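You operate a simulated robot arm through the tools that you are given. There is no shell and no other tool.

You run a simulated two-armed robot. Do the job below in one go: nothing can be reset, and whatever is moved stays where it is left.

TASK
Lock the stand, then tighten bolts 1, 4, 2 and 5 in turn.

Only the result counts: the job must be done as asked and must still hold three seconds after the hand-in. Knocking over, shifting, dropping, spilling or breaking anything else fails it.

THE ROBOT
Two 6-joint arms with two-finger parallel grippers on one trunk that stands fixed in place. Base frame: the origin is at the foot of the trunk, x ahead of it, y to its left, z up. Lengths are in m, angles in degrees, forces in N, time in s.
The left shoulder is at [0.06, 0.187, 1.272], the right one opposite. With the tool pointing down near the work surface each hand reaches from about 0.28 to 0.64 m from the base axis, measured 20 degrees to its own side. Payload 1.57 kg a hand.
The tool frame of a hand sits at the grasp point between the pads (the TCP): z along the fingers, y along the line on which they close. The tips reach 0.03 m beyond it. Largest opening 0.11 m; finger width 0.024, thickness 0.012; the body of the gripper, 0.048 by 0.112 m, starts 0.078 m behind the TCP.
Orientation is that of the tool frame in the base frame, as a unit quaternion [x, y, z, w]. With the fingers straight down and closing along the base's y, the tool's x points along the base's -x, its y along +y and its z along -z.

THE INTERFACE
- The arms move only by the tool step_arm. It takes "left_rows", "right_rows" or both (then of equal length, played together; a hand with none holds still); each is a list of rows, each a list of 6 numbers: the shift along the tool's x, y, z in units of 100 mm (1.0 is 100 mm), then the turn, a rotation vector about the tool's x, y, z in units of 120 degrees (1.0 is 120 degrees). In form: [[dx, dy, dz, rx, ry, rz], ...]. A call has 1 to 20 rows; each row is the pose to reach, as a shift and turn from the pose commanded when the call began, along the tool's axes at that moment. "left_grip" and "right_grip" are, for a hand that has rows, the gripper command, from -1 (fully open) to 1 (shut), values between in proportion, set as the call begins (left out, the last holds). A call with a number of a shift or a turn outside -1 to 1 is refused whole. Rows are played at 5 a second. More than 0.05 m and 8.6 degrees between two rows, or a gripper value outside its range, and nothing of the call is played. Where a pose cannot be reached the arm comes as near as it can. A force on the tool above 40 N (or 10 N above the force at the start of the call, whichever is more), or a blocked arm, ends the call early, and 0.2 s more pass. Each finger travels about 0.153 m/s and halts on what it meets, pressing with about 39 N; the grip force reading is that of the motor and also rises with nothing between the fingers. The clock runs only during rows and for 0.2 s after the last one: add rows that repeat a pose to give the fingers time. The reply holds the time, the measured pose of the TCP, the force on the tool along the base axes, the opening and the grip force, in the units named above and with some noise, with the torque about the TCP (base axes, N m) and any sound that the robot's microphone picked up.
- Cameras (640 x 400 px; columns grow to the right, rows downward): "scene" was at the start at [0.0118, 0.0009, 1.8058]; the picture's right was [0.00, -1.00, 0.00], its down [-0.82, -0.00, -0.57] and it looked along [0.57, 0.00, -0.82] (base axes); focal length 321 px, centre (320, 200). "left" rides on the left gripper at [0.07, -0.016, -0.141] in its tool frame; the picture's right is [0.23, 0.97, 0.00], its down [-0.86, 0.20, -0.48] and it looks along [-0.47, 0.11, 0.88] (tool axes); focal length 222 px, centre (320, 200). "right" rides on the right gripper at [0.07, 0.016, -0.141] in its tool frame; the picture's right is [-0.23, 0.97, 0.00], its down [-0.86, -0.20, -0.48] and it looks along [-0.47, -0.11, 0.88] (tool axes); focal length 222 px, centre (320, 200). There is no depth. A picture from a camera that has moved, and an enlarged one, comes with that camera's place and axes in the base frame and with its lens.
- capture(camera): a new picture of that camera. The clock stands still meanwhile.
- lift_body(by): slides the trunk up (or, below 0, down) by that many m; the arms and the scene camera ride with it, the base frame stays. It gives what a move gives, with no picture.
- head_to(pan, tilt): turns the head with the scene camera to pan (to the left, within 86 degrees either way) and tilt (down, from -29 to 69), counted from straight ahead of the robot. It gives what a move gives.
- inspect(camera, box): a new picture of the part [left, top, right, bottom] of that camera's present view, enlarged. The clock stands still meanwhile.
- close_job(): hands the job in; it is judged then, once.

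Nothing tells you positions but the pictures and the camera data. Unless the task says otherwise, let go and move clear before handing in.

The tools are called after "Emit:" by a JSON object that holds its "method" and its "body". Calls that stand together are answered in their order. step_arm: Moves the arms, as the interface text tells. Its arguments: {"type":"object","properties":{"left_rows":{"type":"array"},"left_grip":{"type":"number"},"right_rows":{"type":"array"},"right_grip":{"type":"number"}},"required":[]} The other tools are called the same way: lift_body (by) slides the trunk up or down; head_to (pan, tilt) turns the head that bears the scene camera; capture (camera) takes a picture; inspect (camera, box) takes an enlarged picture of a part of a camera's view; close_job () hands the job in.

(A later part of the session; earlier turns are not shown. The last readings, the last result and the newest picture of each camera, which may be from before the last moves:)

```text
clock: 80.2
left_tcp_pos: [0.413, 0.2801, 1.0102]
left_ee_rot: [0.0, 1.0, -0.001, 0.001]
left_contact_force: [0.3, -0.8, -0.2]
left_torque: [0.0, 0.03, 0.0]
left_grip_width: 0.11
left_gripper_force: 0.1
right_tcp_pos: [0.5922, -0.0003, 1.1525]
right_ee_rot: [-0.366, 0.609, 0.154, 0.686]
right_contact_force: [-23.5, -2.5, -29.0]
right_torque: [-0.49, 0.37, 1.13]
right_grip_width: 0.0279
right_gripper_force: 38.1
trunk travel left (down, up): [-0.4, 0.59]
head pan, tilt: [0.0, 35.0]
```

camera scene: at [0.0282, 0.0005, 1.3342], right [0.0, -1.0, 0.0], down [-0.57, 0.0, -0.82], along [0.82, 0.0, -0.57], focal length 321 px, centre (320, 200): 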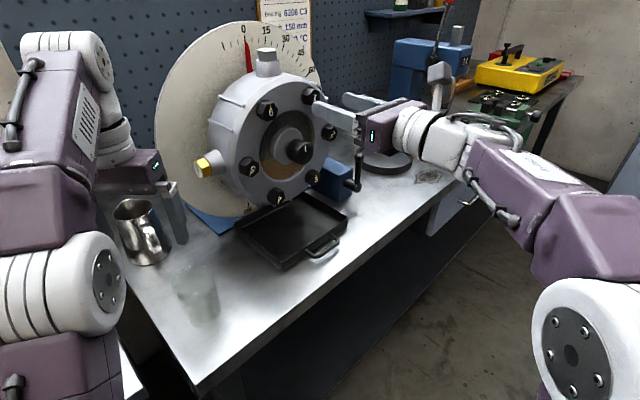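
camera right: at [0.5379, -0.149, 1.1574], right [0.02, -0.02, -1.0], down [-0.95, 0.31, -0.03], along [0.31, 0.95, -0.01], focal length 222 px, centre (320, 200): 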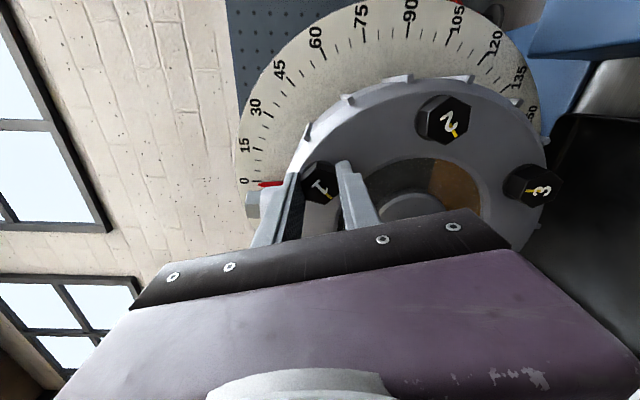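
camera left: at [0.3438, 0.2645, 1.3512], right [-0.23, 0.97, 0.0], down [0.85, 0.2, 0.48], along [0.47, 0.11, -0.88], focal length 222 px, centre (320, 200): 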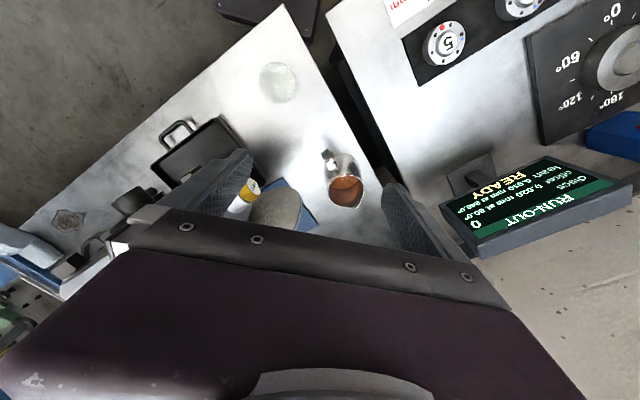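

Emit:
{"method": "step_arm", "body": {"right_rows": [[0.014, 0.014, -0.006, 0, 0, 0], [0.026, 0.03, -0.012, 0, 0, 0.06], [0.026, 0.034, -0.012, 0, 0, 0.12], [0.025, 0.038, -0.012, 0, 0, 0.18], [0.023, 0.041, -0.012, 0, 0, 0.24], [0.023, 0.041, -0.012, 0, 0, 0.24]]}}

Emit:
{"method": "inspect", "body": {"camera": "scene", "box": [230, 20, 360, 150]}}

```text
clock: 81.6
left_tcp_pos: [0.4148, 0.2805, 1.0094]
left_ee_rot: [0.0, 1.0, -0.001, 0.001]
left_contact_force: [1.4, 0.2, -0.3]
left_torque: [-0.02, 0.01, -0.01]
left_grip_width: 0.1099
left_gripper_force: 0.1
right_tcp_pos: [0.5919, 0.0014, 1.153]
right_ee_rot: [-0.201, 0.679, 0.32, 0.629]
right_contact_force: [8.5, 2.6, 11.3]
right_torque: [-0.12, 0.09, 0.52]
right_grip_width: 0.0285
right_gripper_force: 38.4
trunk travel left (down, up): [-0.4, 0.59]
head pan, tilt: [0.0, 35.0]
```

```text
3.08 times, centred on (295, 85) of scene
camera zoom: at [0.0286, 0.0014, 1.3344], right [0.0, -1.0, 0.0], down [-0.57, 0.0, -0.82], along [0.82, 0.0, -0.57], focal length 987 px, centre (397, 554)
```

zoom: 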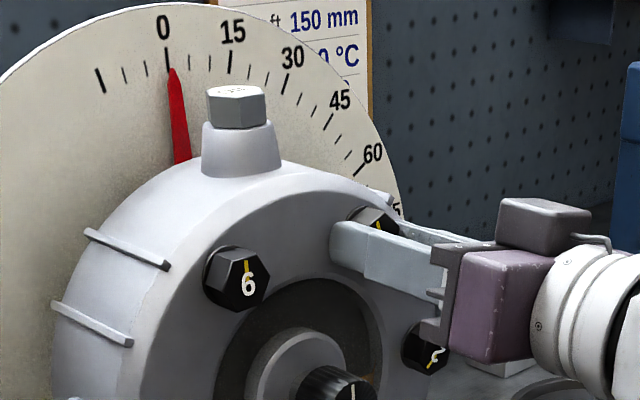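

Emit:
{"method": "inspect", "body": {"camera": "right", "box": [240, 110, 400, 240]}}

Emit:
{"method": "inspect", "body": {"camera": "scene", "box": [290, 75, 340, 120]}}

```text
3.08 times, centred on (320, 175) of right
camera zoom: at [0.4688, -0.0756, 1.0873], right [-0.63, 0.67, 0.4], down [-0.1, -0.58, 0.81], along [0.77, 0.47, 0.44], focal length 684 px, centre (320, 277)
```

zoom: 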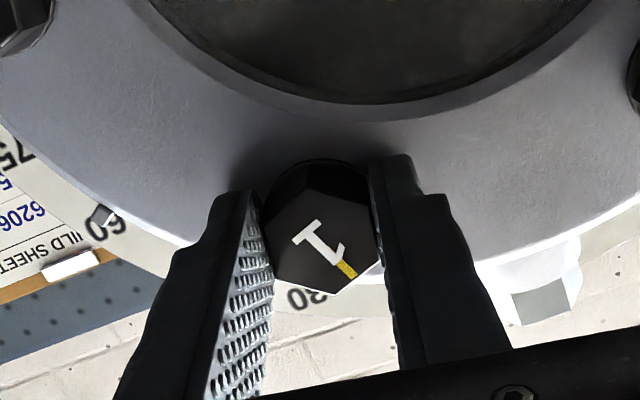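

```text
8.89 times, centred on (315, 98) of scene
camera zoom: at [0.0286, 0.0014, 1.3344], right [0.0, -1.0, 0.0], down [-0.57, 0.0, -0.82], along [0.82, 0.0, -0.57], focal length 2851 px, centre (364, 1111)
```

zoom: 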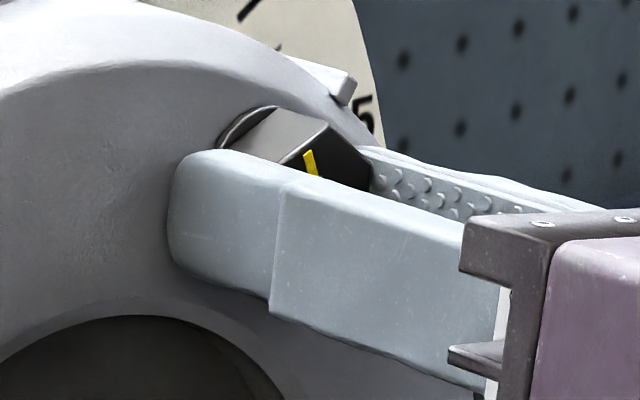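

Emit:
{"method": "step_arm", "body": {"right_rows": [[-0.012, 0, 0.004, 0, 0, 0], [-0.012, 0.003, 0.004, 0, 0, 0.06], [-0.013, 0.006, 0.004, 0, 0, 0.12], [-0.014, 0.009, 0.004, 0, 0, 0.18], [-0.014, 0.009, 0.004, 0, 0, 0.18]]}}

Emit:
{"method": "inspect", "body": {"camera": "right", "box": [240, 110, 400, 240]}}

```text
clock: 82.8
left_tcp_pos: [0.4151, 0.2808, 1.0104]
left_ee_rot: [0.0, 1.0, -0.001, 0.001]
left_contact_force: [-1.0, 0.1, -0.6]
left_torque: [-0.01, 0.04, -0.01]
left_grip_width: 0.11
left_gripper_force: 0.1
right_tcp_pos: [0.5907, 0.0031, 1.1518]
right_ee_rot: [-0.072, 0.706, 0.432, 0.557]
right_contact_force: [7.3, -0.2, 10.7]
right_torque: [-0.49, -0.69, 0.58]
right_grip_width: 0.0282
right_gripper_force: 38.6
trunk travel left (down, up): [-0.4, 0.59]
head pan, tilt: [0.0, 35.0]
```

```text
3.08 times, centred on (320, 175) of right
camera zoom: at [0.4526, -0.0589, 1.1027], right [-0.48, 0.52, 0.71], down [0.08, -0.78, 0.62], along [0.87, 0.36, 0.33], focal length 684 px, centre (320, 277)
```

zoom: 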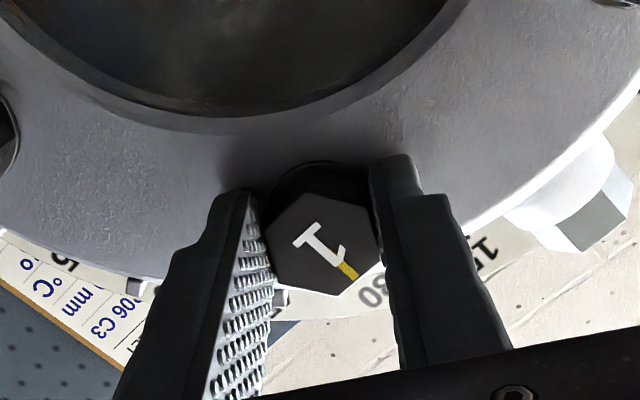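

Torque has now risen to about 0.8 N·m as bolt 1's mark reaches the top, so it is seating. I'll turn a few degrees more to confirm it is firmly tight.

Emit:
{"method": "step_arm", "body": {"right_rows": [[-0.008, 0.002, 0, 0, 0, 0.03], [-0.008, 0.004, 0, 0, 0, 0.06], [-0.008, 0.004, 0, 0, 0, 0.06]]}}

Emit:
{"method": "inspect", "body": {"camera": "right", "box": [240, 110, 400, 240]}}

Emit:
{"method": "inspect", "body": {"camera": "scene", "box": [290, 75, 340, 120]}}

```text
clock: 83.6
left_tcp_pos: [0.4137, 0.2803, 1.0104]
left_ee_rot: [0.0, 1.0, -0.001, 0.002]
left_contact_force: [0.5, 0.2, -0.6]
left_torque: [0.0, -0.03, -0.01]
left_grip_width: 0.1101
left_gripper_force: 0.0
right_tcp_pos: [0.5901, 0.0036, 1.1526]
right_ee_rot: [-0.028, 0.709, 0.467, 0.528]
right_contact_force: [-5.8, 2.0, -4.5]
right_torque: [-0.55, -0.52, 0.89]
right_grip_width: 0.0302
right_gripper_force: 39.5
trunk travel left (down, up): [-0.4, 0.59]
head pan, tilt: [0.0, 35.0]
```

```text
3.08 times, centred on (320, 175) of right
camera zoom: at [0.4479, -0.0542, 1.1092], right [-0.42, 0.45, 0.79], down [0.14, -0.83, 0.54], along [0.9, 0.33, 0.28], focal length 684 px, centre (320, 277)
```

zoom: 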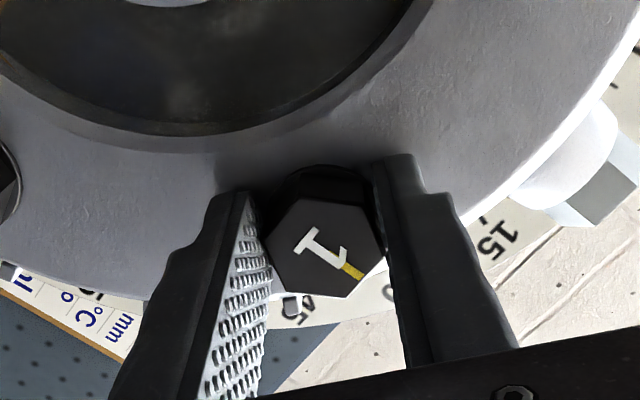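

```text
8.89 times, centred on (315, 98) of scene
camera zoom: at [0.0267, 0.0011, 1.3341], right [0.0, -1.0, 0.0], down [-0.57, 0.0, -0.82], along [0.82, 0.0, -0.57], focal length 2851 px, centre (364, 1111)
```

zoom: 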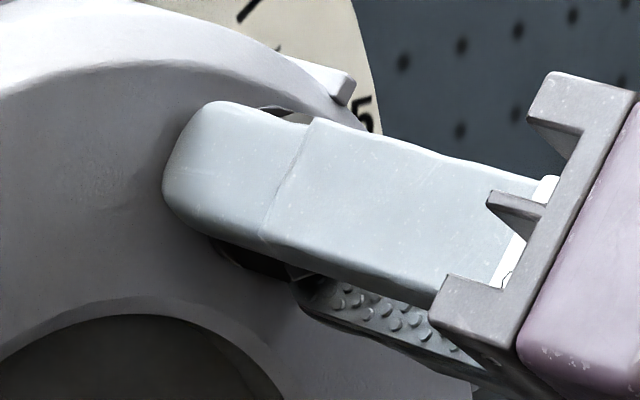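

The pads have started to slip past the flats while the bolt holds still, so bolt 1 is tight, with its mark at the top. I'll open, back off and check it.

Emit:
{"method": "step_arm", "body": {"right_rows": [[0, 0, 0, 0, 0, 0], [0, 0, 0, 0, 0, 0], [0, 0, 0, 0, 0, 0]], "right_grip": -0.1}}

Emit:
{"method": "step_arm", "body": {"right_rows": [[0, 0, -0.12, 0, 0, 0], [0, 0, -0.24, 0, 0, 0], [0, 0, -0.36, 0, 0, 0], [0, 0, -0.48, 0, 0, 0], [0, 0, -0.55, 0, 0, 0], [0, 0, -0.55, 0, 0, 0]]}}

Emit:
{"method": "inspect", "body": {"camera": "scene", "box": [220, 20, 360, 220]}}

Emit:
{"method": "capture", "body": {"camera": "right"}}

```text
clock: 84.4
left_tcp_pos: [0.4143, 0.2803, 1.0094]
left_ee_rot: [0.0, 1.0, -0.001, 0.001]
left_contact_force: [-0.5, 1.1, -0.2]
left_torque: [-0.03, 0.0, -0.02]
left_grip_width: 0.1098
left_gripper_force: 0.1
right_tcp_pos: [0.5902, 0.0016, 1.1526]
right_ee_rot: [-0.027, 0.709, 0.465, 0.529]
right_contact_force: [0.2, -2.0, 0.6]
right_torque: [0.03, 0.0, 0.01]
right_grip_width: 0.059
right_gripper_force: 0.1
trunk travel left (down, up): [-0.4, 0.59]
head pan, tilt: [0.0, 35.0]
```

```text
clock: 85.8
left_tcp_pos: [0.4141, 0.28, 1.0093]
left_ee_rot: [0.0, 1.0, -0.001, 0.002]
left_contact_force: [0.5, 1.0, -0.8]
left_torque: [-0.01, -0.01, -0.01]
left_grip_width: 0.1102
left_gripper_force: 0.0
right_tcp_pos: [0.5511, -0.0359, 1.1531]
right_ee_rot: [-0.027, 0.709, 0.466, 0.529]
right_contact_force: [-0.9, -0.1, -0.2]
right_torque: [0.0, 0.01, 0.01]
right_grip_width: 0.0605
right_gripper_force: 0.0
trunk travel left (down, up): [-0.4, 0.59]
head pan, tilt: [0.0, 35.0]
```

```text
2.00 times, centred on (290, 120) of scene
camera zoom: at [0.0279, 0.0007, 1.3342], right [0.0, -1.0, 0.0], down [-0.57, 0.0, -0.82], along [0.82, 0.0, -0.57], focal length 641 px, centre (380, 360)
```

zoom: 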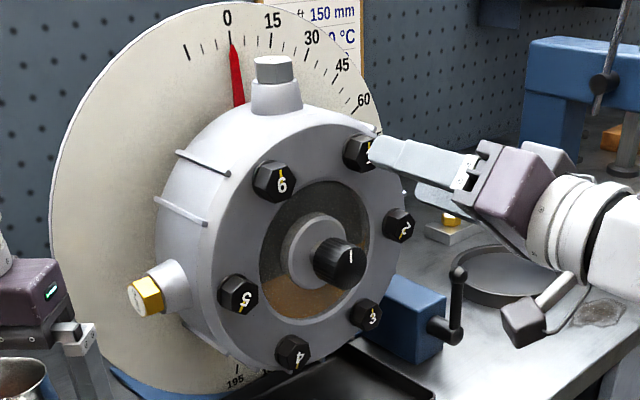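

```text
taken
camera right: at [0.4093, -0.0931, 1.1103], right [-0.42, 0.45, 0.79], down [0.13, -0.83, 0.54], along [0.9, 0.33, 0.29], focal length 222 px, centre (320, 200)
```

right: 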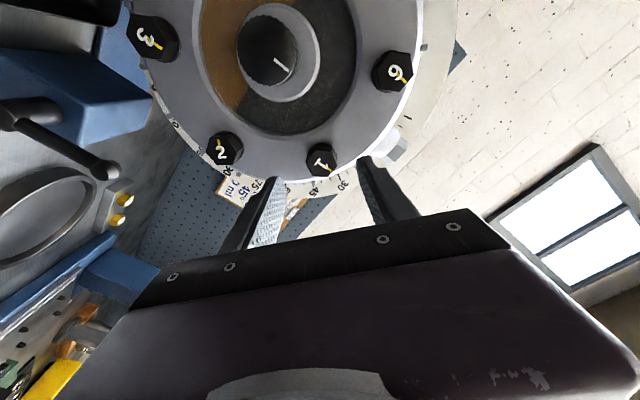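

Emit:
{"method": "inspect", "body": {"camera": "right", "box": [280, 40, 420, 190]}}

Emit:
{"method": "inspect", "body": {"camera": "right", "box": [120, 0, 260, 180]}}

```text
2.67 times, centred on (350, 115) of right
camera zoom: at [0.4093, -0.0931, 1.1103], right [-0.42, 0.45, 0.79], down [0.13, -0.83, 0.54], along [0.9, 0.33, 0.29], focal length 592 px, centre (240, 427)
```

zoom: 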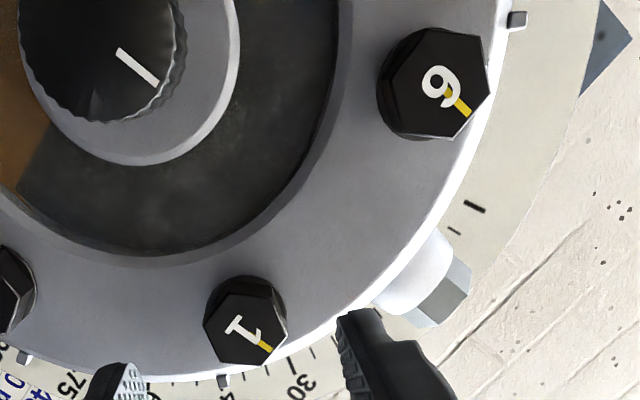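

```text
2.22 times, centred on (190, 90) of right
camera zoom: at [0.4093, -0.0931, 1.1103], right [-0.42, 0.45, 0.79], down [0.13, -0.83, 0.54], along [0.9, 0.33, 0.29], focal length 494 px, centre (609, 444)
```

zoom: 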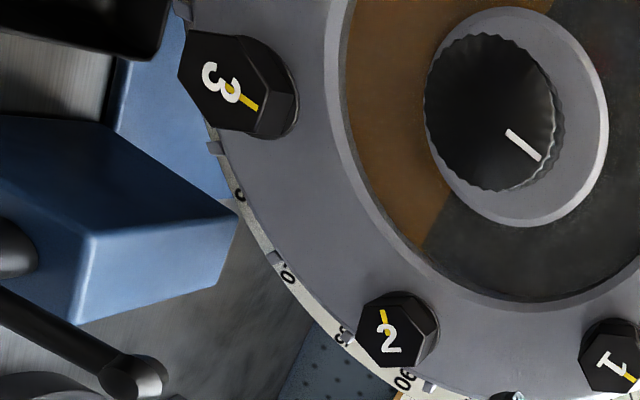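

Bolt 1's mark is now at the top, like bolts 3 and 6, and the housing is still at 0. Next is bolt 4 at about [0.537, 0.081, 0.986]; I'll move across in front of the face, clear of the knob, while unwinding the wrist.

Emit:
{"method": "step_arm", "body": {"right_rows": [[0.1, -0.02, -0.08, 0, 0, -0.069], [0.25, -0.045, -0.1, 0, 0, -0.139], [0.42, -0.07, -0.1, 0, 0, -0.208], [0.6, -0.1, -0.1, 0, 0, -0.278], [0.78, -0.13, -0.1, 0, 0, -0.347], [0.948, -0.161, -0.1, 0, 0, -0.417], [0.948, -0.161, -0.1, 0, 0, -0.417]]}}

Emit:
{"method": "capture", "body": {"camera": "scene"}}

```text
clock: 87.4
left_tcp_pos: [0.415, 0.2803, 1.0095]
left_ee_rot: [-0.001, 1.0, -0.001, 0.002]
left_contact_force: [-0.1, 0.7, -0.7]
left_torque: [-0.02, 0.02, -0.01]
left_grip_width: 0.1096
left_gripper_force: 0.0
right_tcp_pos: [0.5118, -0.008, 1.0697]
right_ee_rot: [-0.324, 0.631, 0.197, 0.677]
right_contact_force: [-0.4, 0.4, -0.5]
right_torque: [-0.02, -0.02, 0.03]
right_grip_width: 0.0606
right_gripper_force: 0.0
trunk travel left (down, up): [-0.4, 0.59]
head pan, tilt: [0.0, 35.0]
```

```text
taken
camera scene: at [0.0278, 0.0007, 1.3342], right [0.0, -1.0, 0.0], down [-0.57, 0.0, -0.82], along [0.82, 0.0, -0.57], focal length 321 px, centre (320, 200)
```

scene: 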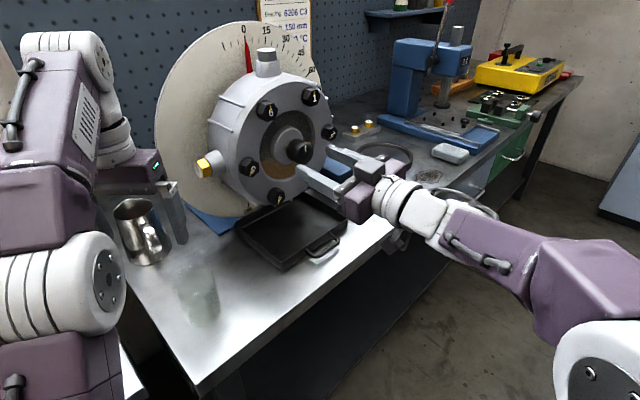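

Emit:
{"method": "step_arm", "body": {"right_rows": [[0.1, 0.08, 0.0, 0, 0, -0.0625], [0.2, 0.16, 0.0, 0, 0, -0.125], [0.3, 0.25, 0.0, 0, 0, -0.1875], [0.4, 0.34, 0.02, 0, 0, -0.25], [0.5, 0.43, 0.03, 0, 0, -0.3125], [0.6, 0.52, 0.04, 0, 0, -0.375], [0.7, 0.6, 0.06, 0, 0, -0.4375], [0.731, 0.625, 0.064, 0, 0, -0.5], [0.731, 0.625, 0.064, 0, 0, -0.5]]}}

Emit:
{"method": "capture", "body": {"camera": "right"}}

Emit:
{"method": "capture", "body": {"camera": "scene"}}

```text
clock: 89.4
left_tcp_pos: [0.4152, 0.2808, 1.0093]
left_ee_rot: [0.0, 1.0, -0.001, 0.002]
left_contact_force: [0.2, 0.2, -0.7]
left_torque: [0.03, 0.0, 0.0]
left_grip_width: 0.1098
left_gripper_force: 0.0
right_tcp_pos: [0.4815, 0.0298, 0.986]
right_ee_rot: [-0.598, 0.385, -0.168, 0.683]
right_contact_force: [-0.4, -0.1, 0.3]
right_torque: [0.0, 0.0, -0.04]
right_grip_width: 0.0606
right_gripper_force: 0.0
trunk travel left (down, up): [-0.4, 0.59]
head pan, tilt: [0.0, 35.0]
```

```text
taken
camera right: at [0.4208, -0.1121, 0.949], right [-0.37, 0.38, -0.85], down [-0.85, 0.21, 0.47], along [0.36, 0.9, 0.25], focal length 222 px, centre (320, 200)
```

right: 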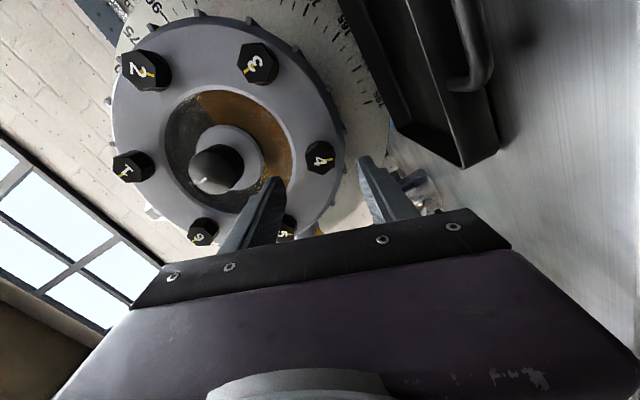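

```text
taken
camera scene: at [0.0279, 0.0008, 1.3342], right [0.0, -1.0, 0.0], down [-0.57, 0.0, -0.82], along [0.82, 0.0, -0.57], focal length 321 px, centre (320, 200)
```

scene: 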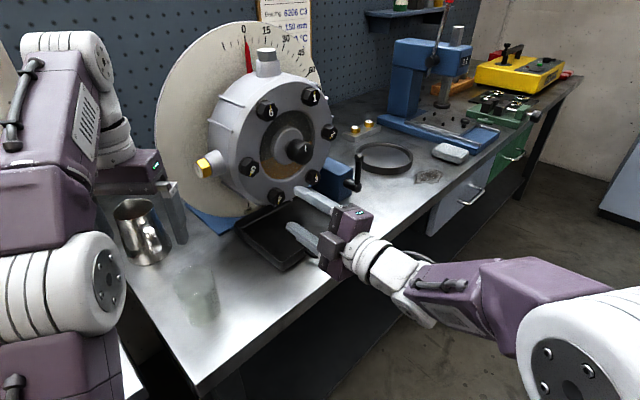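

Emit:
{"method": "inspect", "body": {"camera": "right", "box": [270, 110, 370, 200]}}

Emit:
{"method": "inspect", "body": {"camera": "right", "box": [110, 20, 340, 250]}}

```text
4.44 times, centred on (320, 155) of right
camera zoom: at [0.4208, -0.1121, 0.949], right [-0.37, 0.38, -0.85], down [-0.85, 0.21, 0.47], along [0.36, 0.9, 0.25], focal length 987 px, centre (320, 400)
```

zoom: 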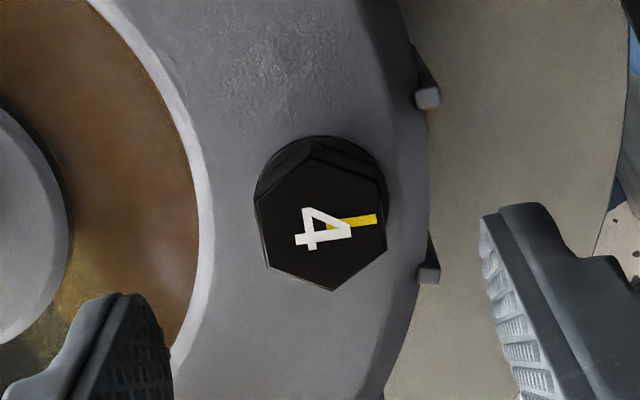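

```text
1.74 times, centred on (225, 135) of right
camera zoom: at [0.4208, -0.1121, 0.949], right [-0.37, 0.38, -0.85], down [-0.85, 0.21, 0.47], along [0.36, 0.9, 0.25], focal length 386 px, centre (485, 313)
```

zoom: 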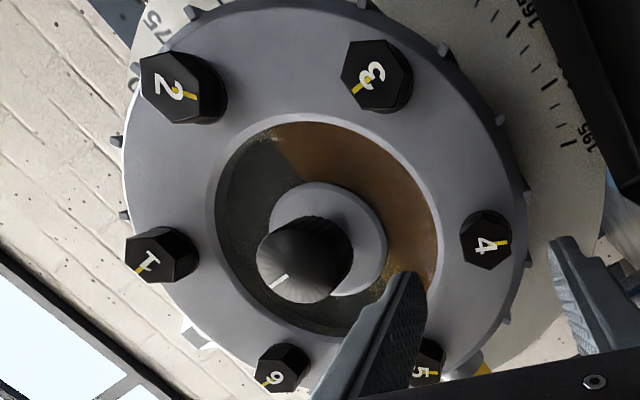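

Bolt 4 is right on the tool axis, with its mark at about 204°. I'll trim the roll by 4°, narrow the opening a little, and slide over the head.

Emit:
{"method": "step_arm", "body": {"right_rows": [[0, 0, 0, 0, 0, 0.033], [0, 0, 0.1, 0, 0, 0.033], [0, 0, 0.2, 0, 0, 0.033], [0, 0, 0.3, 0, 0, 0.033], [0, 0, 0.4, 0, 0, 0.033], [0, 0, 0.4, 0, 0, 0.033]], "right_grip": 0.12}}

Emit:
{"method": "inspect", "body": {"camera": "right", "box": [240, 110, 400, 230]}}

Emit:
{"method": "inspect", "body": {"camera": "scene", "box": [240, 130, 380, 270]}}

```text
clock: 90.8
left_tcp_pos: [0.4144, 0.2811, 1.0101]
left_ee_rot: [-0.001, 1.0, -0.001, 0.002]
left_contact_force: [0.4, -0.4, -0.9]
left_torque: [0.04, -0.01, 0.0]
left_grip_width: 0.1099
left_gripper_force: 0.0
right_tcp_pos: [0.5116, 0.0566, 0.9856]
right_ee_rot: [-0.582, 0.405, -0.143, 0.69]
right_contact_force: [-0.2, 0.6, 0.0]
right_torque: [0.02, 0.01, -0.03]
right_grip_width: 0.0484
right_gripper_force: 0.2
trunk travel left (down, up): [-0.4, 0.59]
head pan, tilt: [0.0, 35.0]
```

```text
3.33 times, centred on (320, 170) of right
camera zoom: at [0.448, -0.0835, 0.9434], right [-0.41, 0.42, -0.81], down [-0.83, 0.19, 0.52], along [0.37, 0.89, 0.28], focal length 740 px, centre (320, 300)
```

zoom: 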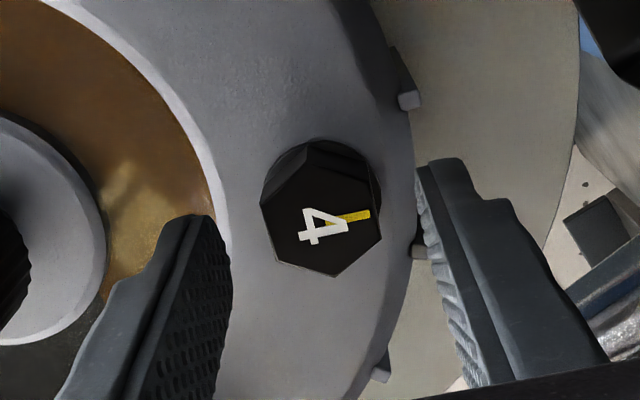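

```text
2.86 times, centred on (310, 200) of scene
camera zoom: at [0.0278, 0.0006, 1.3342], right [0.0, -1.0, 0.0], down [-0.57, 0.0, -0.82], along [0.82, 0.0, -0.57], focal length 916 px, centre (349, 200)
```

zoom: 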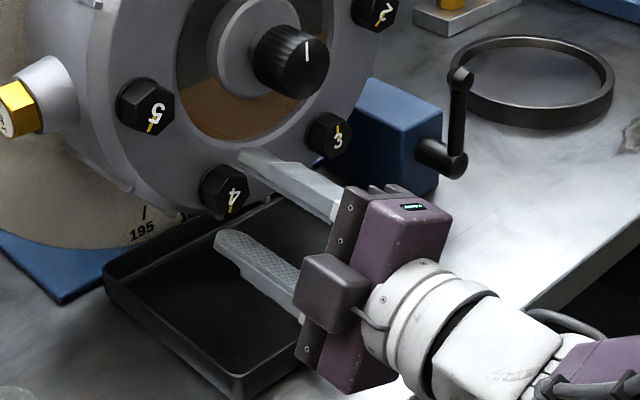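

Emit:
{"method": "step_arm", "body": {"right_rows": [[0, 0, 0.06, 0, 0, 0], [0, 0, 0.12, 0, 0, 0], [0, 0, 0.175, 0, 0, 0], [0, 0, 0.175, 0, 0, 0]]}}

Emit:
{"method": "step_arm", "body": {"right_rows": [[0, 0, 0, 0, 0, 0], [0, 0, 0, 0, 0, 0], [0, 0, 0, 0, 0, 0], [0, 0, 0, 0, 0, 0]], "right_grip": 1.0}}

Emit:
{"method": "inspect", "body": {"camera": "right", "box": [240, 110, 400, 230]}}

```text
clock: 91.8
left_tcp_pos: [0.4143, 0.2814, 1.0105]
left_ee_rot: [-0.001, 1.0, -0.001, 0.002]
left_contact_force: [0.6, 0.0, 0.4]
left_torque: [0.02, 0.0, 0.03]
left_grip_width: 0.1102
left_gripper_force: 0.1
right_tcp_pos: [0.524, 0.0694, 0.9852]
right_ee_rot: [-0.584, 0.405, -0.143, 0.689]
right_contact_force: [0.6, -0.2, -1.2]
right_torque: [-0.03, 0.03, -0.02]
right_grip_width: 0.0482
right_gripper_force: 0.0
trunk travel left (down, up): [-0.4, 0.59]
head pan, tilt: [0.0, 35.0]
```

```text
clock: 92.8
left_tcp_pos: [0.4137, 0.2809, 1.0108]
left_ee_rot: [0.0, 1.0, 0.0, 0.002]
left_contact_force: [-0.9, -0.4, 0.1]
left_torque: [0.02, -0.01, -0.02]
left_grip_width: 0.11
left_gripper_force: 0.1
right_tcp_pos: [0.5232, 0.0695, 0.9839]
right_ee_rot: [-0.583, 0.405, -0.143, 0.69]
right_contact_force: [-1.7, 0.4, -2.8]
right_torque: [-0.15, 0.1, 0.28]
right_grip_width: 0.0277
right_gripper_force: 37.7
trunk travel left (down, up): [-0.4, 0.59]
head pan, tilt: [0.0, 35.0]
```

```text
3.33 times, centred on (320, 170) of right
camera zoom: at [0.4603, -0.0705, 0.9435], right [-0.41, 0.42, -0.81], down [-0.83, 0.19, 0.52], along [0.37, 0.89, 0.28], focal length 740 px, centre (320, 300)
```

zoom: 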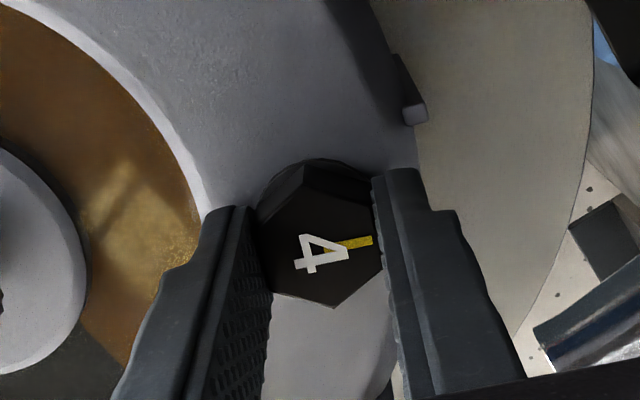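

Emit:
{"method": "step_arm", "body": {"right_rows": [[0, 0, 0, 0, 0, 0.06], [0, 0, 0, 0, 0, 0.12], [0, 0, 0, 0, 0, 0.18], [0, 0, 0, 0, 0, 0.18]]}}

```text
clock: 93.8
left_tcp_pos: [0.4145, 0.2806, 1.0104]
left_ee_rot: [0.0, 1.0, 0.0, 0.002]
left_contact_force: [-0.6, -0.7, -1.0]
left_torque: [0.0, 0.0, 0.0]
left_grip_width: 0.1101
left_gripper_force: 0.1
right_tcp_pos: [0.5223, 0.0692, 0.9852]
right_ee_rot: [-0.497, 0.508, -0.01, 0.704]
right_contact_force: [-5.1, -1.1, -3.5]
right_torque: [-0.63, 0.64, 0.06]
right_grip_width: 0.0281
right_gripper_force: 38.2
trunk travel left (down, up): [-0.4, 0.59]
head pan, tilt: [0.0, 35.0]
```

Emit:
{"method": "step_arm", "body": {"right_rows": [[0, 0, 0, 0, 0, 0.06], [0, 0, 0, 0, 0, 0.12], [0, 0, 0, 0, 0, 0.18], [0, 0, 0, 0, 0, 0.24], [0, 0, 0, 0, 0, 0.24]]}}

```text
clock: 95.0
left_tcp_pos: [0.4136, 0.2809, 1.0101]
left_ee_rot: [-0.001, 1.0, -0.001, 0.002]
left_contact_force: [-0.4, 0.0, -0.3]
left_torque: [0.02, -0.01, -0.01]
left_grip_width: 0.11
left_gripper_force: 0.0
right_tcp_pos: [0.5244, 0.0684, 0.985]
right_ee_rot: [-0.355, 0.614, 0.166, 0.685]
right_contact_force: [-4.2, -0.5, -3.1]
right_torque: [-0.62, 0.63, 0.48]
right_grip_width: 0.0281
right_gripper_force: 38.1
trunk travel left (down, up): [-0.4, 0.59]
head pan, tilt: [0.0, 35.0]
```

Bolt 4 is well centred and turning freely with low forces, so I'll continue clockwise.

Emit:
{"method": "step_arm", "body": {"right_rows": [[0, 0, 0, 0, 0, 0.06], [0, 0, 0, 0, 0, 0.12], [0, 0, 0, 0, 0, 0.18], [0, 0, 0, 0, 0, 0.24], [0, 0, 0, 0, 0, 0.3], [0, 0, 0, 0, 0, 0.36], [0, 0, 0, 0, 0, 0.36]]}}

Emit:
{"method": "step_arm", "body": {"right_rows": [[0, 0, 0, 0, 0, 0.06], [0, 0, 0, 0, 0, 0.12], [0, 0, 0, 0, 0, 0.18], [0, 0, 0, 0, 0, 0.24], [0, 0, 0, 0, 0, 0.3], [0, 0, 0, 0, 0, 0.36], [0, 0, 0, 0, 0, 0.36]]}}

Emit:
{"method": "inspect", "body": {"camera": "right", "box": [240, 110, 400, 230]}}

```text
clock: 96.6
left_tcp_pos: [0.4148, 0.2819, 1.0102]
left_ee_rot: [0.0, 1.0, -0.001, 0.002]
left_contact_force: [0.6, 0.2, 0.1]
left_torque: [-0.05, 0.02, -0.02]
left_grip_width: 0.1099
left_gripper_force: 0.1
right_tcp_pos: [0.5248, 0.0686, 0.9861]
right_ee_rot: [-0.103, 0.702, 0.406, 0.576]
right_contact_force: [-4.6, 1.5, -8.0]
right_torque: [-0.34, 0.38, 1.05]
right_grip_width: 0.028
right_gripper_force: 37.9
trunk travel left (down, up): [-0.4, 0.59]
head pan, tilt: [0.0, 35.0]
```

```text
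clock: 98.2
left_tcp_pos: [0.4148, 0.2809, 1.01]
left_ee_rot: [0.0, 1.0, -0.001, 0.001]
left_contact_force: [0.1, 0.4, 1.0]
left_torque: [0.01, 0.0, -0.04]
left_grip_width: 0.1102
left_gripper_force: 0.0
right_tcp_pos: [0.5243, 0.0691, 0.9859]
right_ee_rot: [0.163, 0.692, 0.589, 0.385]
right_contact_force: [-8.8, -0.1, -15.7]
right_torque: [0.15, -0.12, 0.78]
right_grip_width: 0.0281
right_gripper_force: 38.4
trunk travel left (down, up): [-0.4, 0.59]
head pan, tilt: [0.0, 35.0]
```

```text
3.33 times, centred on (320, 170) of right
camera zoom: at [0.3723, 0.0228, 0.9779], right [-0.08, 0.09, 0.99], down [0.25, -0.96, 0.11], along [0.96, 0.26, 0.05], focal length 740 px, centre (320, 300)
```

zoom: 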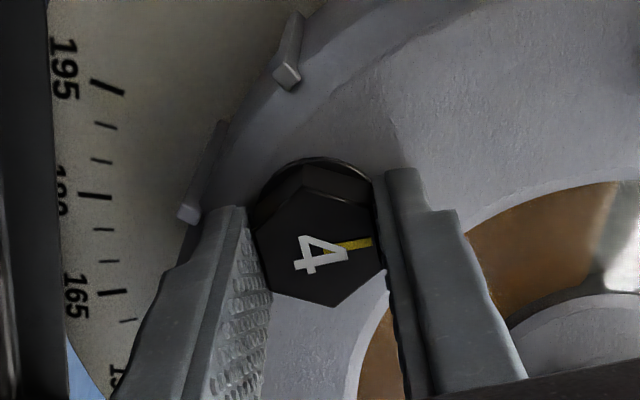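

Emit:
{"method": "step_arm", "body": {"right_rows": [[0.009, -0.009, 0, 0, 0, 0.05], [0.009, -0.009, 0, 0, 0, 0.1], [0.009, -0.009, 0, 0, 0, 0.15], [0.009, -0.009, 0, 0, 0, 0.15]]}}

```text
clock: 99.2
left_tcp_pos: [0.4151, 0.2808, 1.0103]
left_ee_rot: [0.0, 1.0, -0.001, 0.001]
left_contact_force: [0.0, -0.9, 0.2]
left_torque: [0.0, 0.0, -0.01]
left_grip_width: 0.1103
left_gripper_force: 0.0
right_tcp_pos: [0.5246, 0.0687, 0.9846]
right_ee_rot: [0.269, 0.656, 0.642, 0.29]
right_contact_force: [0.4, -2.3, -8.6]
right_torque: [0.22, -0.23, 0.26]
right_grip_width: 0.0281
right_gripper_force: 38.8
trunk travel left (down, up): [-0.4, 0.59]
head pan, tilt: [0.0, 35.0]
```

Emit:
{"method": "step_arm", "body": {"right_rows": [[0.0, 0.0, 0, 0, 0, 0.03], [0, 0, 0, 0, 0, 0.06], [0, 0, 0, 0, 0, 0.06]]}}

Emit:
{"method": "inspect", "body": {"camera": "right", "box": [240, 110, 400, 230]}}

```text
clock: 100.0
left_tcp_pos: [0.4152, 0.2813, 1.0093]
left_ee_rot: [0.0, 1.0, -0.001, 0.001]
left_contact_force: [-0.2, 0.1, 0.3]
left_torque: [0.03, -0.01, 0.02]
left_grip_width: 0.1099
left_gripper_force: 0.0
right_tcp_pos: [0.5243, 0.0693, 0.9847]
right_ee_rot: [0.309, 0.637, 0.66, 0.25]
right_contact_force: [0.6, -3.4, -3.5]
right_torque: [-0.72, -0.7, -0.03]
right_grip_width: 0.0289
right_gripper_force: 38.7
trunk travel left (down, up): [-0.4, 0.59]
head pan, tilt: [0.0, 35.0]
```

```text
3.33 times, centred on (320, 170) of right
camera zoom: at [0.3747, 0.0207, 1.008], right [0.22, -0.22, 0.95], down [0.23, -0.94, -0.27], along [0.95, 0.27, -0.15], focal length 740 px, centre (320, 300)
```

zoom: 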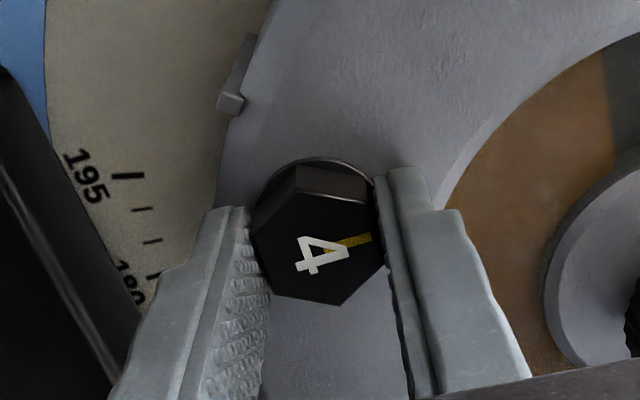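

Emit:
{"method": "step_arm", "body": {"right_rows": [[0, 0, 0, 0, 0, 0.025], [0, 0, 0, 0, 0, 0.04], [0, 0, 0, 0, 0, 0.04]]}}

```text
clock: 100.8
left_tcp_pos: [0.415, 0.2819, 1.0098]
left_ee_rot: [-0.001, 1.0, -0.001, 0.0]
left_contact_force: [-0.4, -0.7, -0.7]
left_torque: [0.02, -0.01, 0.02]
left_grip_width: 0.11
left_gripper_force: 0.1
right_tcp_pos: [0.5235, 0.0694, 0.984]
right_ee_rot: [0.333, 0.626, 0.669, 0.222]
right_contact_force: [1.6, 1.4, 0.9]
right_torque: [-0.5, -0.67, 0.26]
right_grip_width: 0.0303
right_gripper_force: 39.4
trunk travel left (down, up): [-0.4, 0.59]
head pan, tilt: [0.0, 35.0]
```

Bolt 4 is also tight, at about 1 N·m with the pads slipping. I'll open, retreat and check it, then go on to bolt 2.

Emit:
{"method": "step_arm", "body": {"right_rows": [[0, 0, 0, 0, 0, 0], [0, 0, 0, 0, 0, 0], [0, 0, 0, 0, 0, 0]], "right_grip": 0.1}}

Emit:
{"method": "step_arm", "body": {"right_rows": [[0, 0, -0.12, 0, 0, 0], [0, 0, -0.24, 0, 0, 0], [0, 0, -0.36, 0, 0, 0], [0, 0, -0.48, 0, 0, 0], [0, 0, -0.6, 0, 0, 0], [0, 0, -0.6, 0, 0, 0]]}}

Emit:
{"method": "capture", "body": {"camera": "right"}}

Emit:
{"method": "inspect", "body": {"camera": "scene", "box": [210, 20, 370, 220]}}

```text
clock: 101.6
left_tcp_pos: [0.4143, 0.2814, 1.0098]
left_ee_rot: [0.0, 1.0, -0.002, 0.002]
left_contact_force: [0.4, 0.1, 0.4]
left_torque: [0.0, 0.01, 0.01]
left_grip_width: 0.1098
left_gripper_force: 0.1
right_tcp_pos: [0.5237, 0.0686, 0.9844]
right_ee_rot: [0.336, 0.625, 0.669, 0.222]
right_contact_force: [0.2, 0.4, 0.3]
right_torque: [0.0, 0.02, 0.0]
right_grip_width: 0.0496
right_gripper_force: 0.0
trunk travel left (down, up): [-0.4, 0.59]
head pan, tilt: [0.0, 35.0]
```

```text
clock: 103.0
left_tcp_pos: [0.4147, 0.2816, 1.0106]
left_ee_rot: [0.001, 1.0, -0.001, 0.0]
left_contact_force: [-0.3, 0.7, 0.2]
left_torque: [0.01, 0.0, -0.02]
left_grip_width: 0.1101
left_gripper_force: 0.0
right_tcp_pos: [0.4794, 0.0286, 0.9838]
right_ee_rot: [0.337, 0.627, 0.666, 0.222]
right_contact_force: [0.6, 0.0, -0.4]
right_torque: [-0.02, -0.02, -0.02]
right_grip_width: 0.0495
right_gripper_force: 0.2
trunk travel left (down, up): [-0.4, 0.59]
head pan, tilt: [0.0, 35.0]
```

```text
taken
camera right: at [0.3313, -0.0204, 1.0143], right [0.28, -0.28, 0.92], down [0.2, -0.92, -0.34], along [0.94, 0.28, -0.2], focal length 222 px, centre (320, 200)
```

right: 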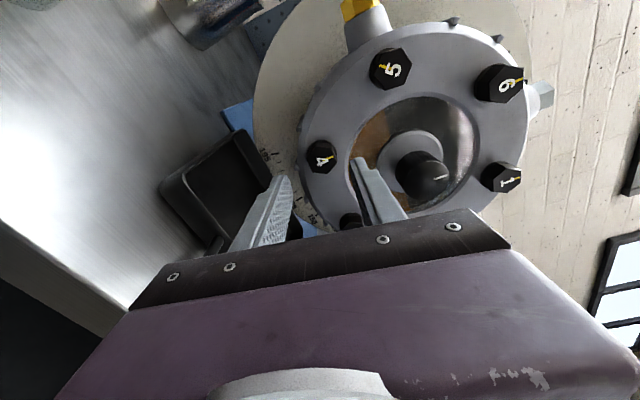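

```text
2.00 times, centred on (290, 120) of scene
camera zoom: at [0.0281, 0.0008, 1.3342], right [0.0, -1.0, 0.0], down [-0.57, 0.0, -0.82], along [0.82, 0.0, -0.57], focal length 641 px, centre (380, 360)
```

zoom: 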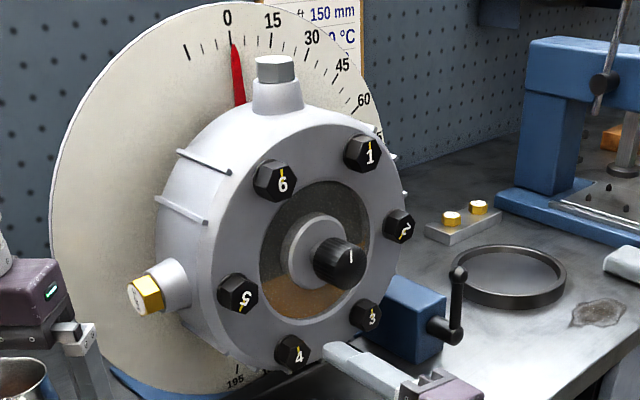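

Bolts 1 and 4 both read upright now. I'll cross to bolt 2 on the right side while unwinding the wrist, keeping the tips in front of the knob.

Emit:
{"method": "step_arm", "body": {"right_rows": [[-0.072, 0.061, 0, 0, 0, -0.0676], [-0.144, 0.122, 0, 0, 0, -0.135], [-0.216, 0.183, 0, 0, 0, -0.203], [-0.288, 0.244, 0, 0, 0, -0.27], [-0.36, 0.305, 0, 0, 0, -0.338], [-0.432, 0.366, -0.005, 0, 0, -0.406], [-0.505, 0.427, -0.01, 0, 0, -0.473], [-0.577, 0.488, -0.01, 0, 0, -0.541], [-0.649, 0.549, -0.01, 0, 0, -0.608]]}}

Emit:
{"method": "capture", "body": {"camera": "right"}}

```text
clock: 105.0
left_tcp_pos: [0.4145, 0.2812, 1.0094]
left_ee_rot: [0.0, 1.0, -0.001, 0.0]
left_contact_force: [-0.6, -0.6, -0.5]
left_torque: [-0.03, 0.01, 0.05]
left_grip_width: 0.1099
left_gripper_force: 0.1
right_tcp_pos: [0.5285, -0.0259, 1.0273]
right_ee_rot: [-0.103, 0.703, 0.405, 0.576]
right_contact_force: [-0.1, -0.5, -0.4]
right_torque: [-0.01, -0.01, -0.03]
right_grip_width: 0.0493
right_gripper_force: 0.0
trunk travel left (down, up): [-0.4, 0.59]
head pan, tilt: [0.0, 35.0]
```

```text
taken
camera right: at [0.3946, -0.0906, 0.9734], right [-0.52, 0.56, 0.64], down [0.04, -0.73, 0.68], along [0.85, 0.38, 0.36], focal length 222 px, centre (320, 200)
```

right: 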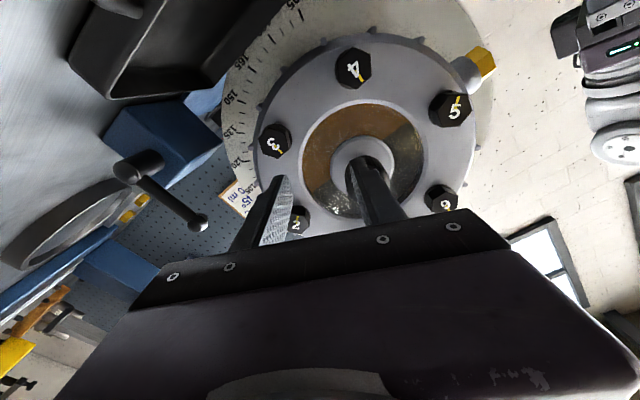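

Emit:
{"method": "step_arm", "body": {"right_rows": [[-0.079, -0.052, 0.005, 0, 0, -0.0676], [-0.159, -0.103, 0.01, 0, 0, -0.135], [-0.238, -0.155, 0.02, 0, 0, -0.203], [-0.318, -0.206, 0.03, 0, 0, -0.27], [-0.397, -0.258, 0.05, 0, 0, -0.338], [-0.477, -0.309, 0.08, 0, 0, -0.406], [-0.556, -0.361, 0.1, 0, 0, -0.473], [-0.636, -0.412, 0.12, 0, 0, -0.541], [-0.715, -0.464, 0.146, 0, 0, -0.608], [-0.715, -0.464, 0.146, 0, 0, -0.608]]}}

Emit:
{"method": "capture", "body": {"camera": "right"}}

Emit:
{"method": "inspect", "body": {"camera": "right", "box": [270, 110, 370, 200]}}

```text
clock: 107.2
left_tcp_pos: [0.4147, 0.2816, 1.0101]
left_ee_rot: [0.0, 1.0, 0.0, 0.001]
left_contact_force: [0.3, -0.6, -0.2]
left_torque: [-0.03, -0.01, -0.02]
left_grip_width: 0.1099
left_gripper_force: 0.0
right_tcp_pos: [0.5916, -0.0697, 1.0711]
right_ee_rot: [-0.502, 0.503, -0.017, 0.704]
right_contact_force: [-1.2, -0.1, -1.1]
right_torque: [0.0, 0.0, -0.03]
right_grip_width: 0.0496
right_gripper_force: 0.2
trunk travel left (down, up): [-0.4, 0.59]
head pan, tilt: [0.0, 35.0]
```

```text
taken
camera right: at [0.5159, -0.1959, 1.0113], right [-0.58, 0.61, -0.55], down [-0.67, 0.02, 0.74], along [0.46, 0.8, 0.39], focal length 222 px, centre (320, 200)
```

right: 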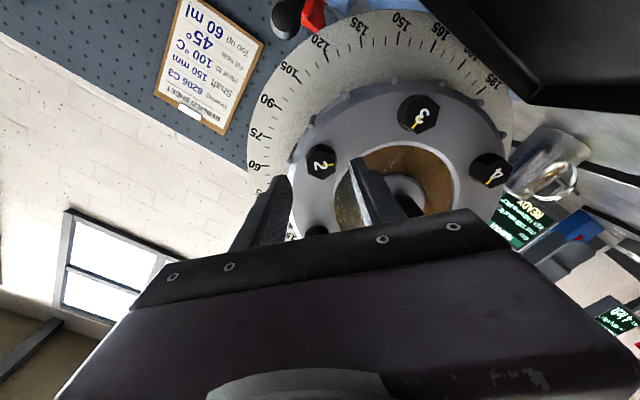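

```text
4.44 times, centred on (320, 155) of right
camera zoom: at [0.5159, -0.1959, 1.0113], right [-0.58, 0.61, -0.55], down [-0.67, 0.02, 0.74], along [0.46, 0.8, 0.39], focal length 987 px, centre (320, 400)
```

zoom: 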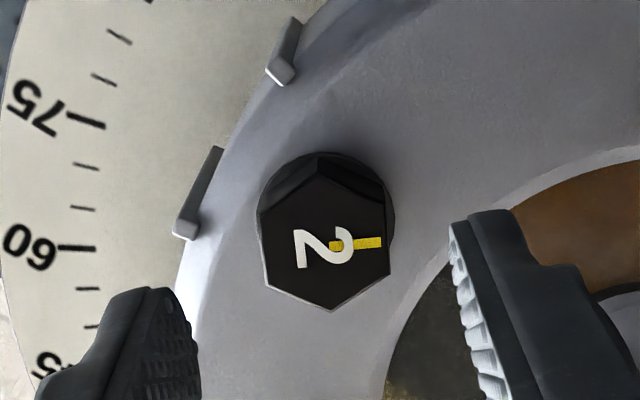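

Bolt 2 is in view at [0.636, -0.026, 1.070], mark at about 233°. I'll roll 8.5° to match its flats and move in.

Emit:
{"method": "step_arm", "body": {"right_rows": [[-0.006, 0.015, 0, 0, 0, 0.036], [-0.006, 0.015, 0, 0, 0, 0.071], [-0.006, 0.015, 0.09, 0, 0, 0.071], [-0.006, 0.015, 0.18, 0, 0, 0.071], [-0.006, 0.015, 0.28, 0, 0, 0.071], [-0.006, 0.015, 0.28, 0, 0, 0.071]]}}

Emit:
{"method": "inspect", "body": {"camera": "right", "box": [240, 110, 400, 230]}}

```text
clock: 108.6
left_tcp_pos: [0.4143, 0.2813, 1.0091]
left_ee_rot: [0.001, 1.0, -0.001, 0.002]
left_contact_force: [0.4, -0.1, 0.7]
left_torque: [-0.01, 0.01, -0.01]
left_grip_width: 0.1102
left_gripper_force: 0.0
right_tcp_pos: [0.6121, -0.0484, 1.0715]
right_ee_rot: [-0.461, 0.54, 0.037, 0.704]
right_contact_force: [-1.3, 0.7, 0.5]
right_torque: [0.0, 0.02, 0.02]
right_grip_width: 0.0493
right_gripper_force: 0.1
trunk travel left (down, up): [-0.4, 0.59]
head pan, tilt: [0.0, 35.0]
```

```text
3.33 times, centred on (320, 170) of right
camera zoom: at [0.5289, -0.168, 1.0061], right [-0.63, 0.66, -0.41], down [-0.59, -0.06, 0.8], along [0.5, 0.75, 0.43], focal length 740 px, centre (320, 300)
```

zoom: 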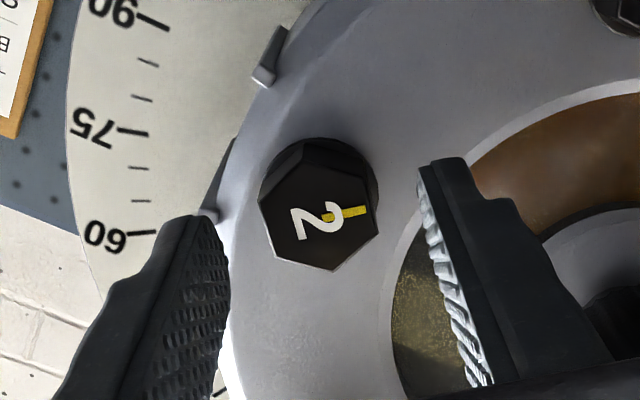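

Emit:
{"method": "step_arm", "body": {"right_rows": [[0, 0, 0.06, 0, 0, 0], [0, 0, 0.12, 0, 0, 0], [0, 0, 0.16, 0, 0, 0], [0, 0, 0.16, 0, 0, 0]]}}

Emit:
{"method": "step_arm", "body": {"right_rows": [[0, 0, 0, 0, 0, 0], [0, 0, 0, 0, 0, 0], [0, 0, 0, 0, 0, 0], [0, 0, 0, 0, 0, 0]], "right_grip": 1.0}}

Emit:
{"method": "inspect", "body": {"camera": "right", "box": [240, 110, 400, 230]}}

```text
clock: 109.6
left_tcp_pos: [0.4154, 0.2805, 1.0104]
left_ee_rot: [0.0, 1.0, -0.001, 0.002]
left_contact_force: [-0.2, -0.2, 0.3]
left_torque: [0.0, -0.01, 0.02]
left_grip_width: 0.1102
left_gripper_force: 0.0
right_tcp_pos: [0.6214, -0.0376, 1.0688]
right_ee_rot: [-0.461, 0.54, 0.037, 0.703]
right_contact_force: [-0.5, -0.1, -0.3]
right_torque: [-0.01, -0.03, 0.03]
right_grip_width: 0.0497
right_gripper_force: 0.1
trunk travel left (down, up): [-0.4, 0.59]
head pan, tilt: [0.0, 35.0]
```

```text
clock: 110.6
left_tcp_pos: [0.4158, 0.2797, 1.0105]
left_ee_rot: [0.0, 1.0, -0.001, 0.0]
left_contact_force: [0.0, 0.3, -0.8]
left_torque: [0.0, 0.02, -0.01]
left_grip_width: 0.1099
left_gripper_force: 0.0
right_tcp_pos: [0.623, -0.0381, 1.0701]
right_ee_rot: [-0.459, 0.54, 0.036, 0.705]
right_contact_force: [13.5, -3.9, 16.7]
right_torque: [-0.32, 0.3, -0.41]
right_grip_width: 0.028
right_gripper_force: 38.5
trunk travel left (down, up): [-0.4, 0.59]
head pan, tilt: [0.0, 35.0]
```

```text
3.33 times, centred on (320, 170) of right
camera zoom: at [0.5403, -0.1582, 1.005], right [-0.63, 0.66, -0.41], down [-0.59, -0.06, 0.8], along [0.5, 0.75, 0.43], focal length 740 px, centre (320, 300)
```

zoom: 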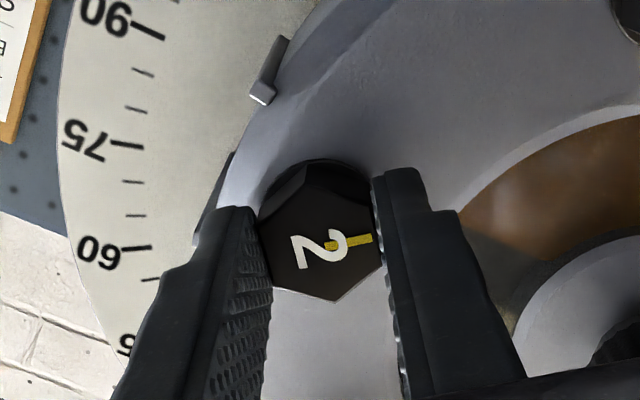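

The grip on bolt 2 is about 2 mm off-centre, so I'll relieve that first and then start tightening.

Emit:
{"method": "step_arm", "body": {"right_rows": [[-0.003, -0.01, 0, 0, 0, 0], [-0.006, -0.02, 0, 0, 0, 0], [-0.006, -0.02, 0, 0, 0, 0]]}}

Emit:
{"method": "step_arm", "body": {"right_rows": [[0, 0, 0, 0, 0, 0.06], [0, 0, 0, 0, 0, 0.12], [0, 0, 0, 0, 0, 0.18], [0, 0, 0, 0, 0, 0.18]]}}

```text
clock: 111.4
left_tcp_pos: [0.4146, 0.281, 1.0096]
left_ee_rot: [0.0, 1.0, 0.0, 0.0]
left_contact_force: [0.4, -0.8, -0.2]
left_torque: [-0.01, 0.04, 0.04]
left_grip_width: 0.1103
left_gripper_force: 0.0
right_tcp_pos: [0.6229, -0.0393, 1.0705]
right_ee_rot: [-0.46, 0.54, 0.037, 0.703]
right_contact_force: [8.1, -6.1, 7.0]
right_torque: [0.54, -0.57, 0.9]
right_grip_width: 0.0279
right_gripper_force: 38.0
trunk travel left (down, up): [-0.4, 0.59]
head pan, tilt: [0.0, 35.0]
```

```text
clock: 112.4
left_tcp_pos: [0.4131, 0.2802, 1.0099]
left_ee_rot: [0.0, 1.0, -0.001, 0.001]
left_contact_force: [0.2, -0.3, -0.7]
left_torque: [-0.03, -0.01, 0.01]
left_grip_width: 0.1099
left_gripper_force: 0.0
right_tcp_pos: [0.6231, -0.0381, 1.0705]
right_ee_rot: [-0.352, 0.617, 0.17, 0.684]
right_contact_force: [-4.4, -4.1, -2.5]
right_torque: [-0.75, 0.75, 0.11]
right_grip_width: 0.0282
right_gripper_force: 38.4
trunk travel left (down, up): [-0.4, 0.59]
head pan, tilt: [0.0, 35.0]
```

Emit:
{"method": "step_arm", "body": {"right_rows": [[0, 0, 0, 0, 0, 0.06], [0, 0, 0, 0, 0, 0.12], [0, 0, 0, 0, 0, 0.18], [0, 0, 0, 0, 0, 0.24], [0, 0, 0, 0, 0, 0.3], [0, 0, 0, 0, 0, 0.3]]}}

Emit:
{"method": "step_arm", "body": {"right_rows": [[0, 0, 0, 0, 0, 0.06], [0, 0, 0, 0, 0, 0.12], [0, 0, 0, 0, 0, 0.18], [0, 0, 0, 0, 0, 0.24], [0, 0, 0, 0, 0, 0.3], [0, 0, 0, 0, 0, 0.3]]}}

```text
clock: 113.8
left_tcp_pos: [0.4149, 0.2812, 1.0099]
left_ee_rot: [-0.001, 1.0, -0.001, 0.002]
left_contact_force: [0.6, -0.9, -0.2]
left_torque: [0.04, 0.02, 0.0]
left_grip_width: 0.11
left_gripper_force: 0.0
right_tcp_pos: [0.6229, -0.0375, 1.0713]
right_ee_rot: [-0.145, 0.695, 0.372, 0.598]
right_contact_force: [-15.9, 0.8, -20.6]
right_torque: [-0.15, 0.19, 0.85]
right_grip_width: 0.0281
right_gripper_force: 38.7
trunk travel left (down, up): [-0.4, 0.59]
head pan, tilt: [0.0, 35.0]
```

```text
clock: 115.2
left_tcp_pos: [0.4144, 0.2816, 1.0095]
left_ee_rot: [-0.001, 1.0, -0.001, 0.002]
left_contact_force: [1.0, 0.2, 0.8]
left_torque: [-0.02, -0.01, 0.01]
left_grip_width: 0.1102
left_gripper_force: 0.1
right_tcp_pos: [0.624, -0.0375, 1.0709]
right_ee_rot: [0.078, 0.705, 0.539, 0.454]
right_contact_force: [-15.8, 1.8, -19.0]
right_torque: [-0.26, 0.23, 1.0]
right_grip_width: 0.0282
right_gripper_force: 38.3
trunk travel left (down, up): [-0.4, 0.59]
head pan, tilt: [0.0, 35.0]
```

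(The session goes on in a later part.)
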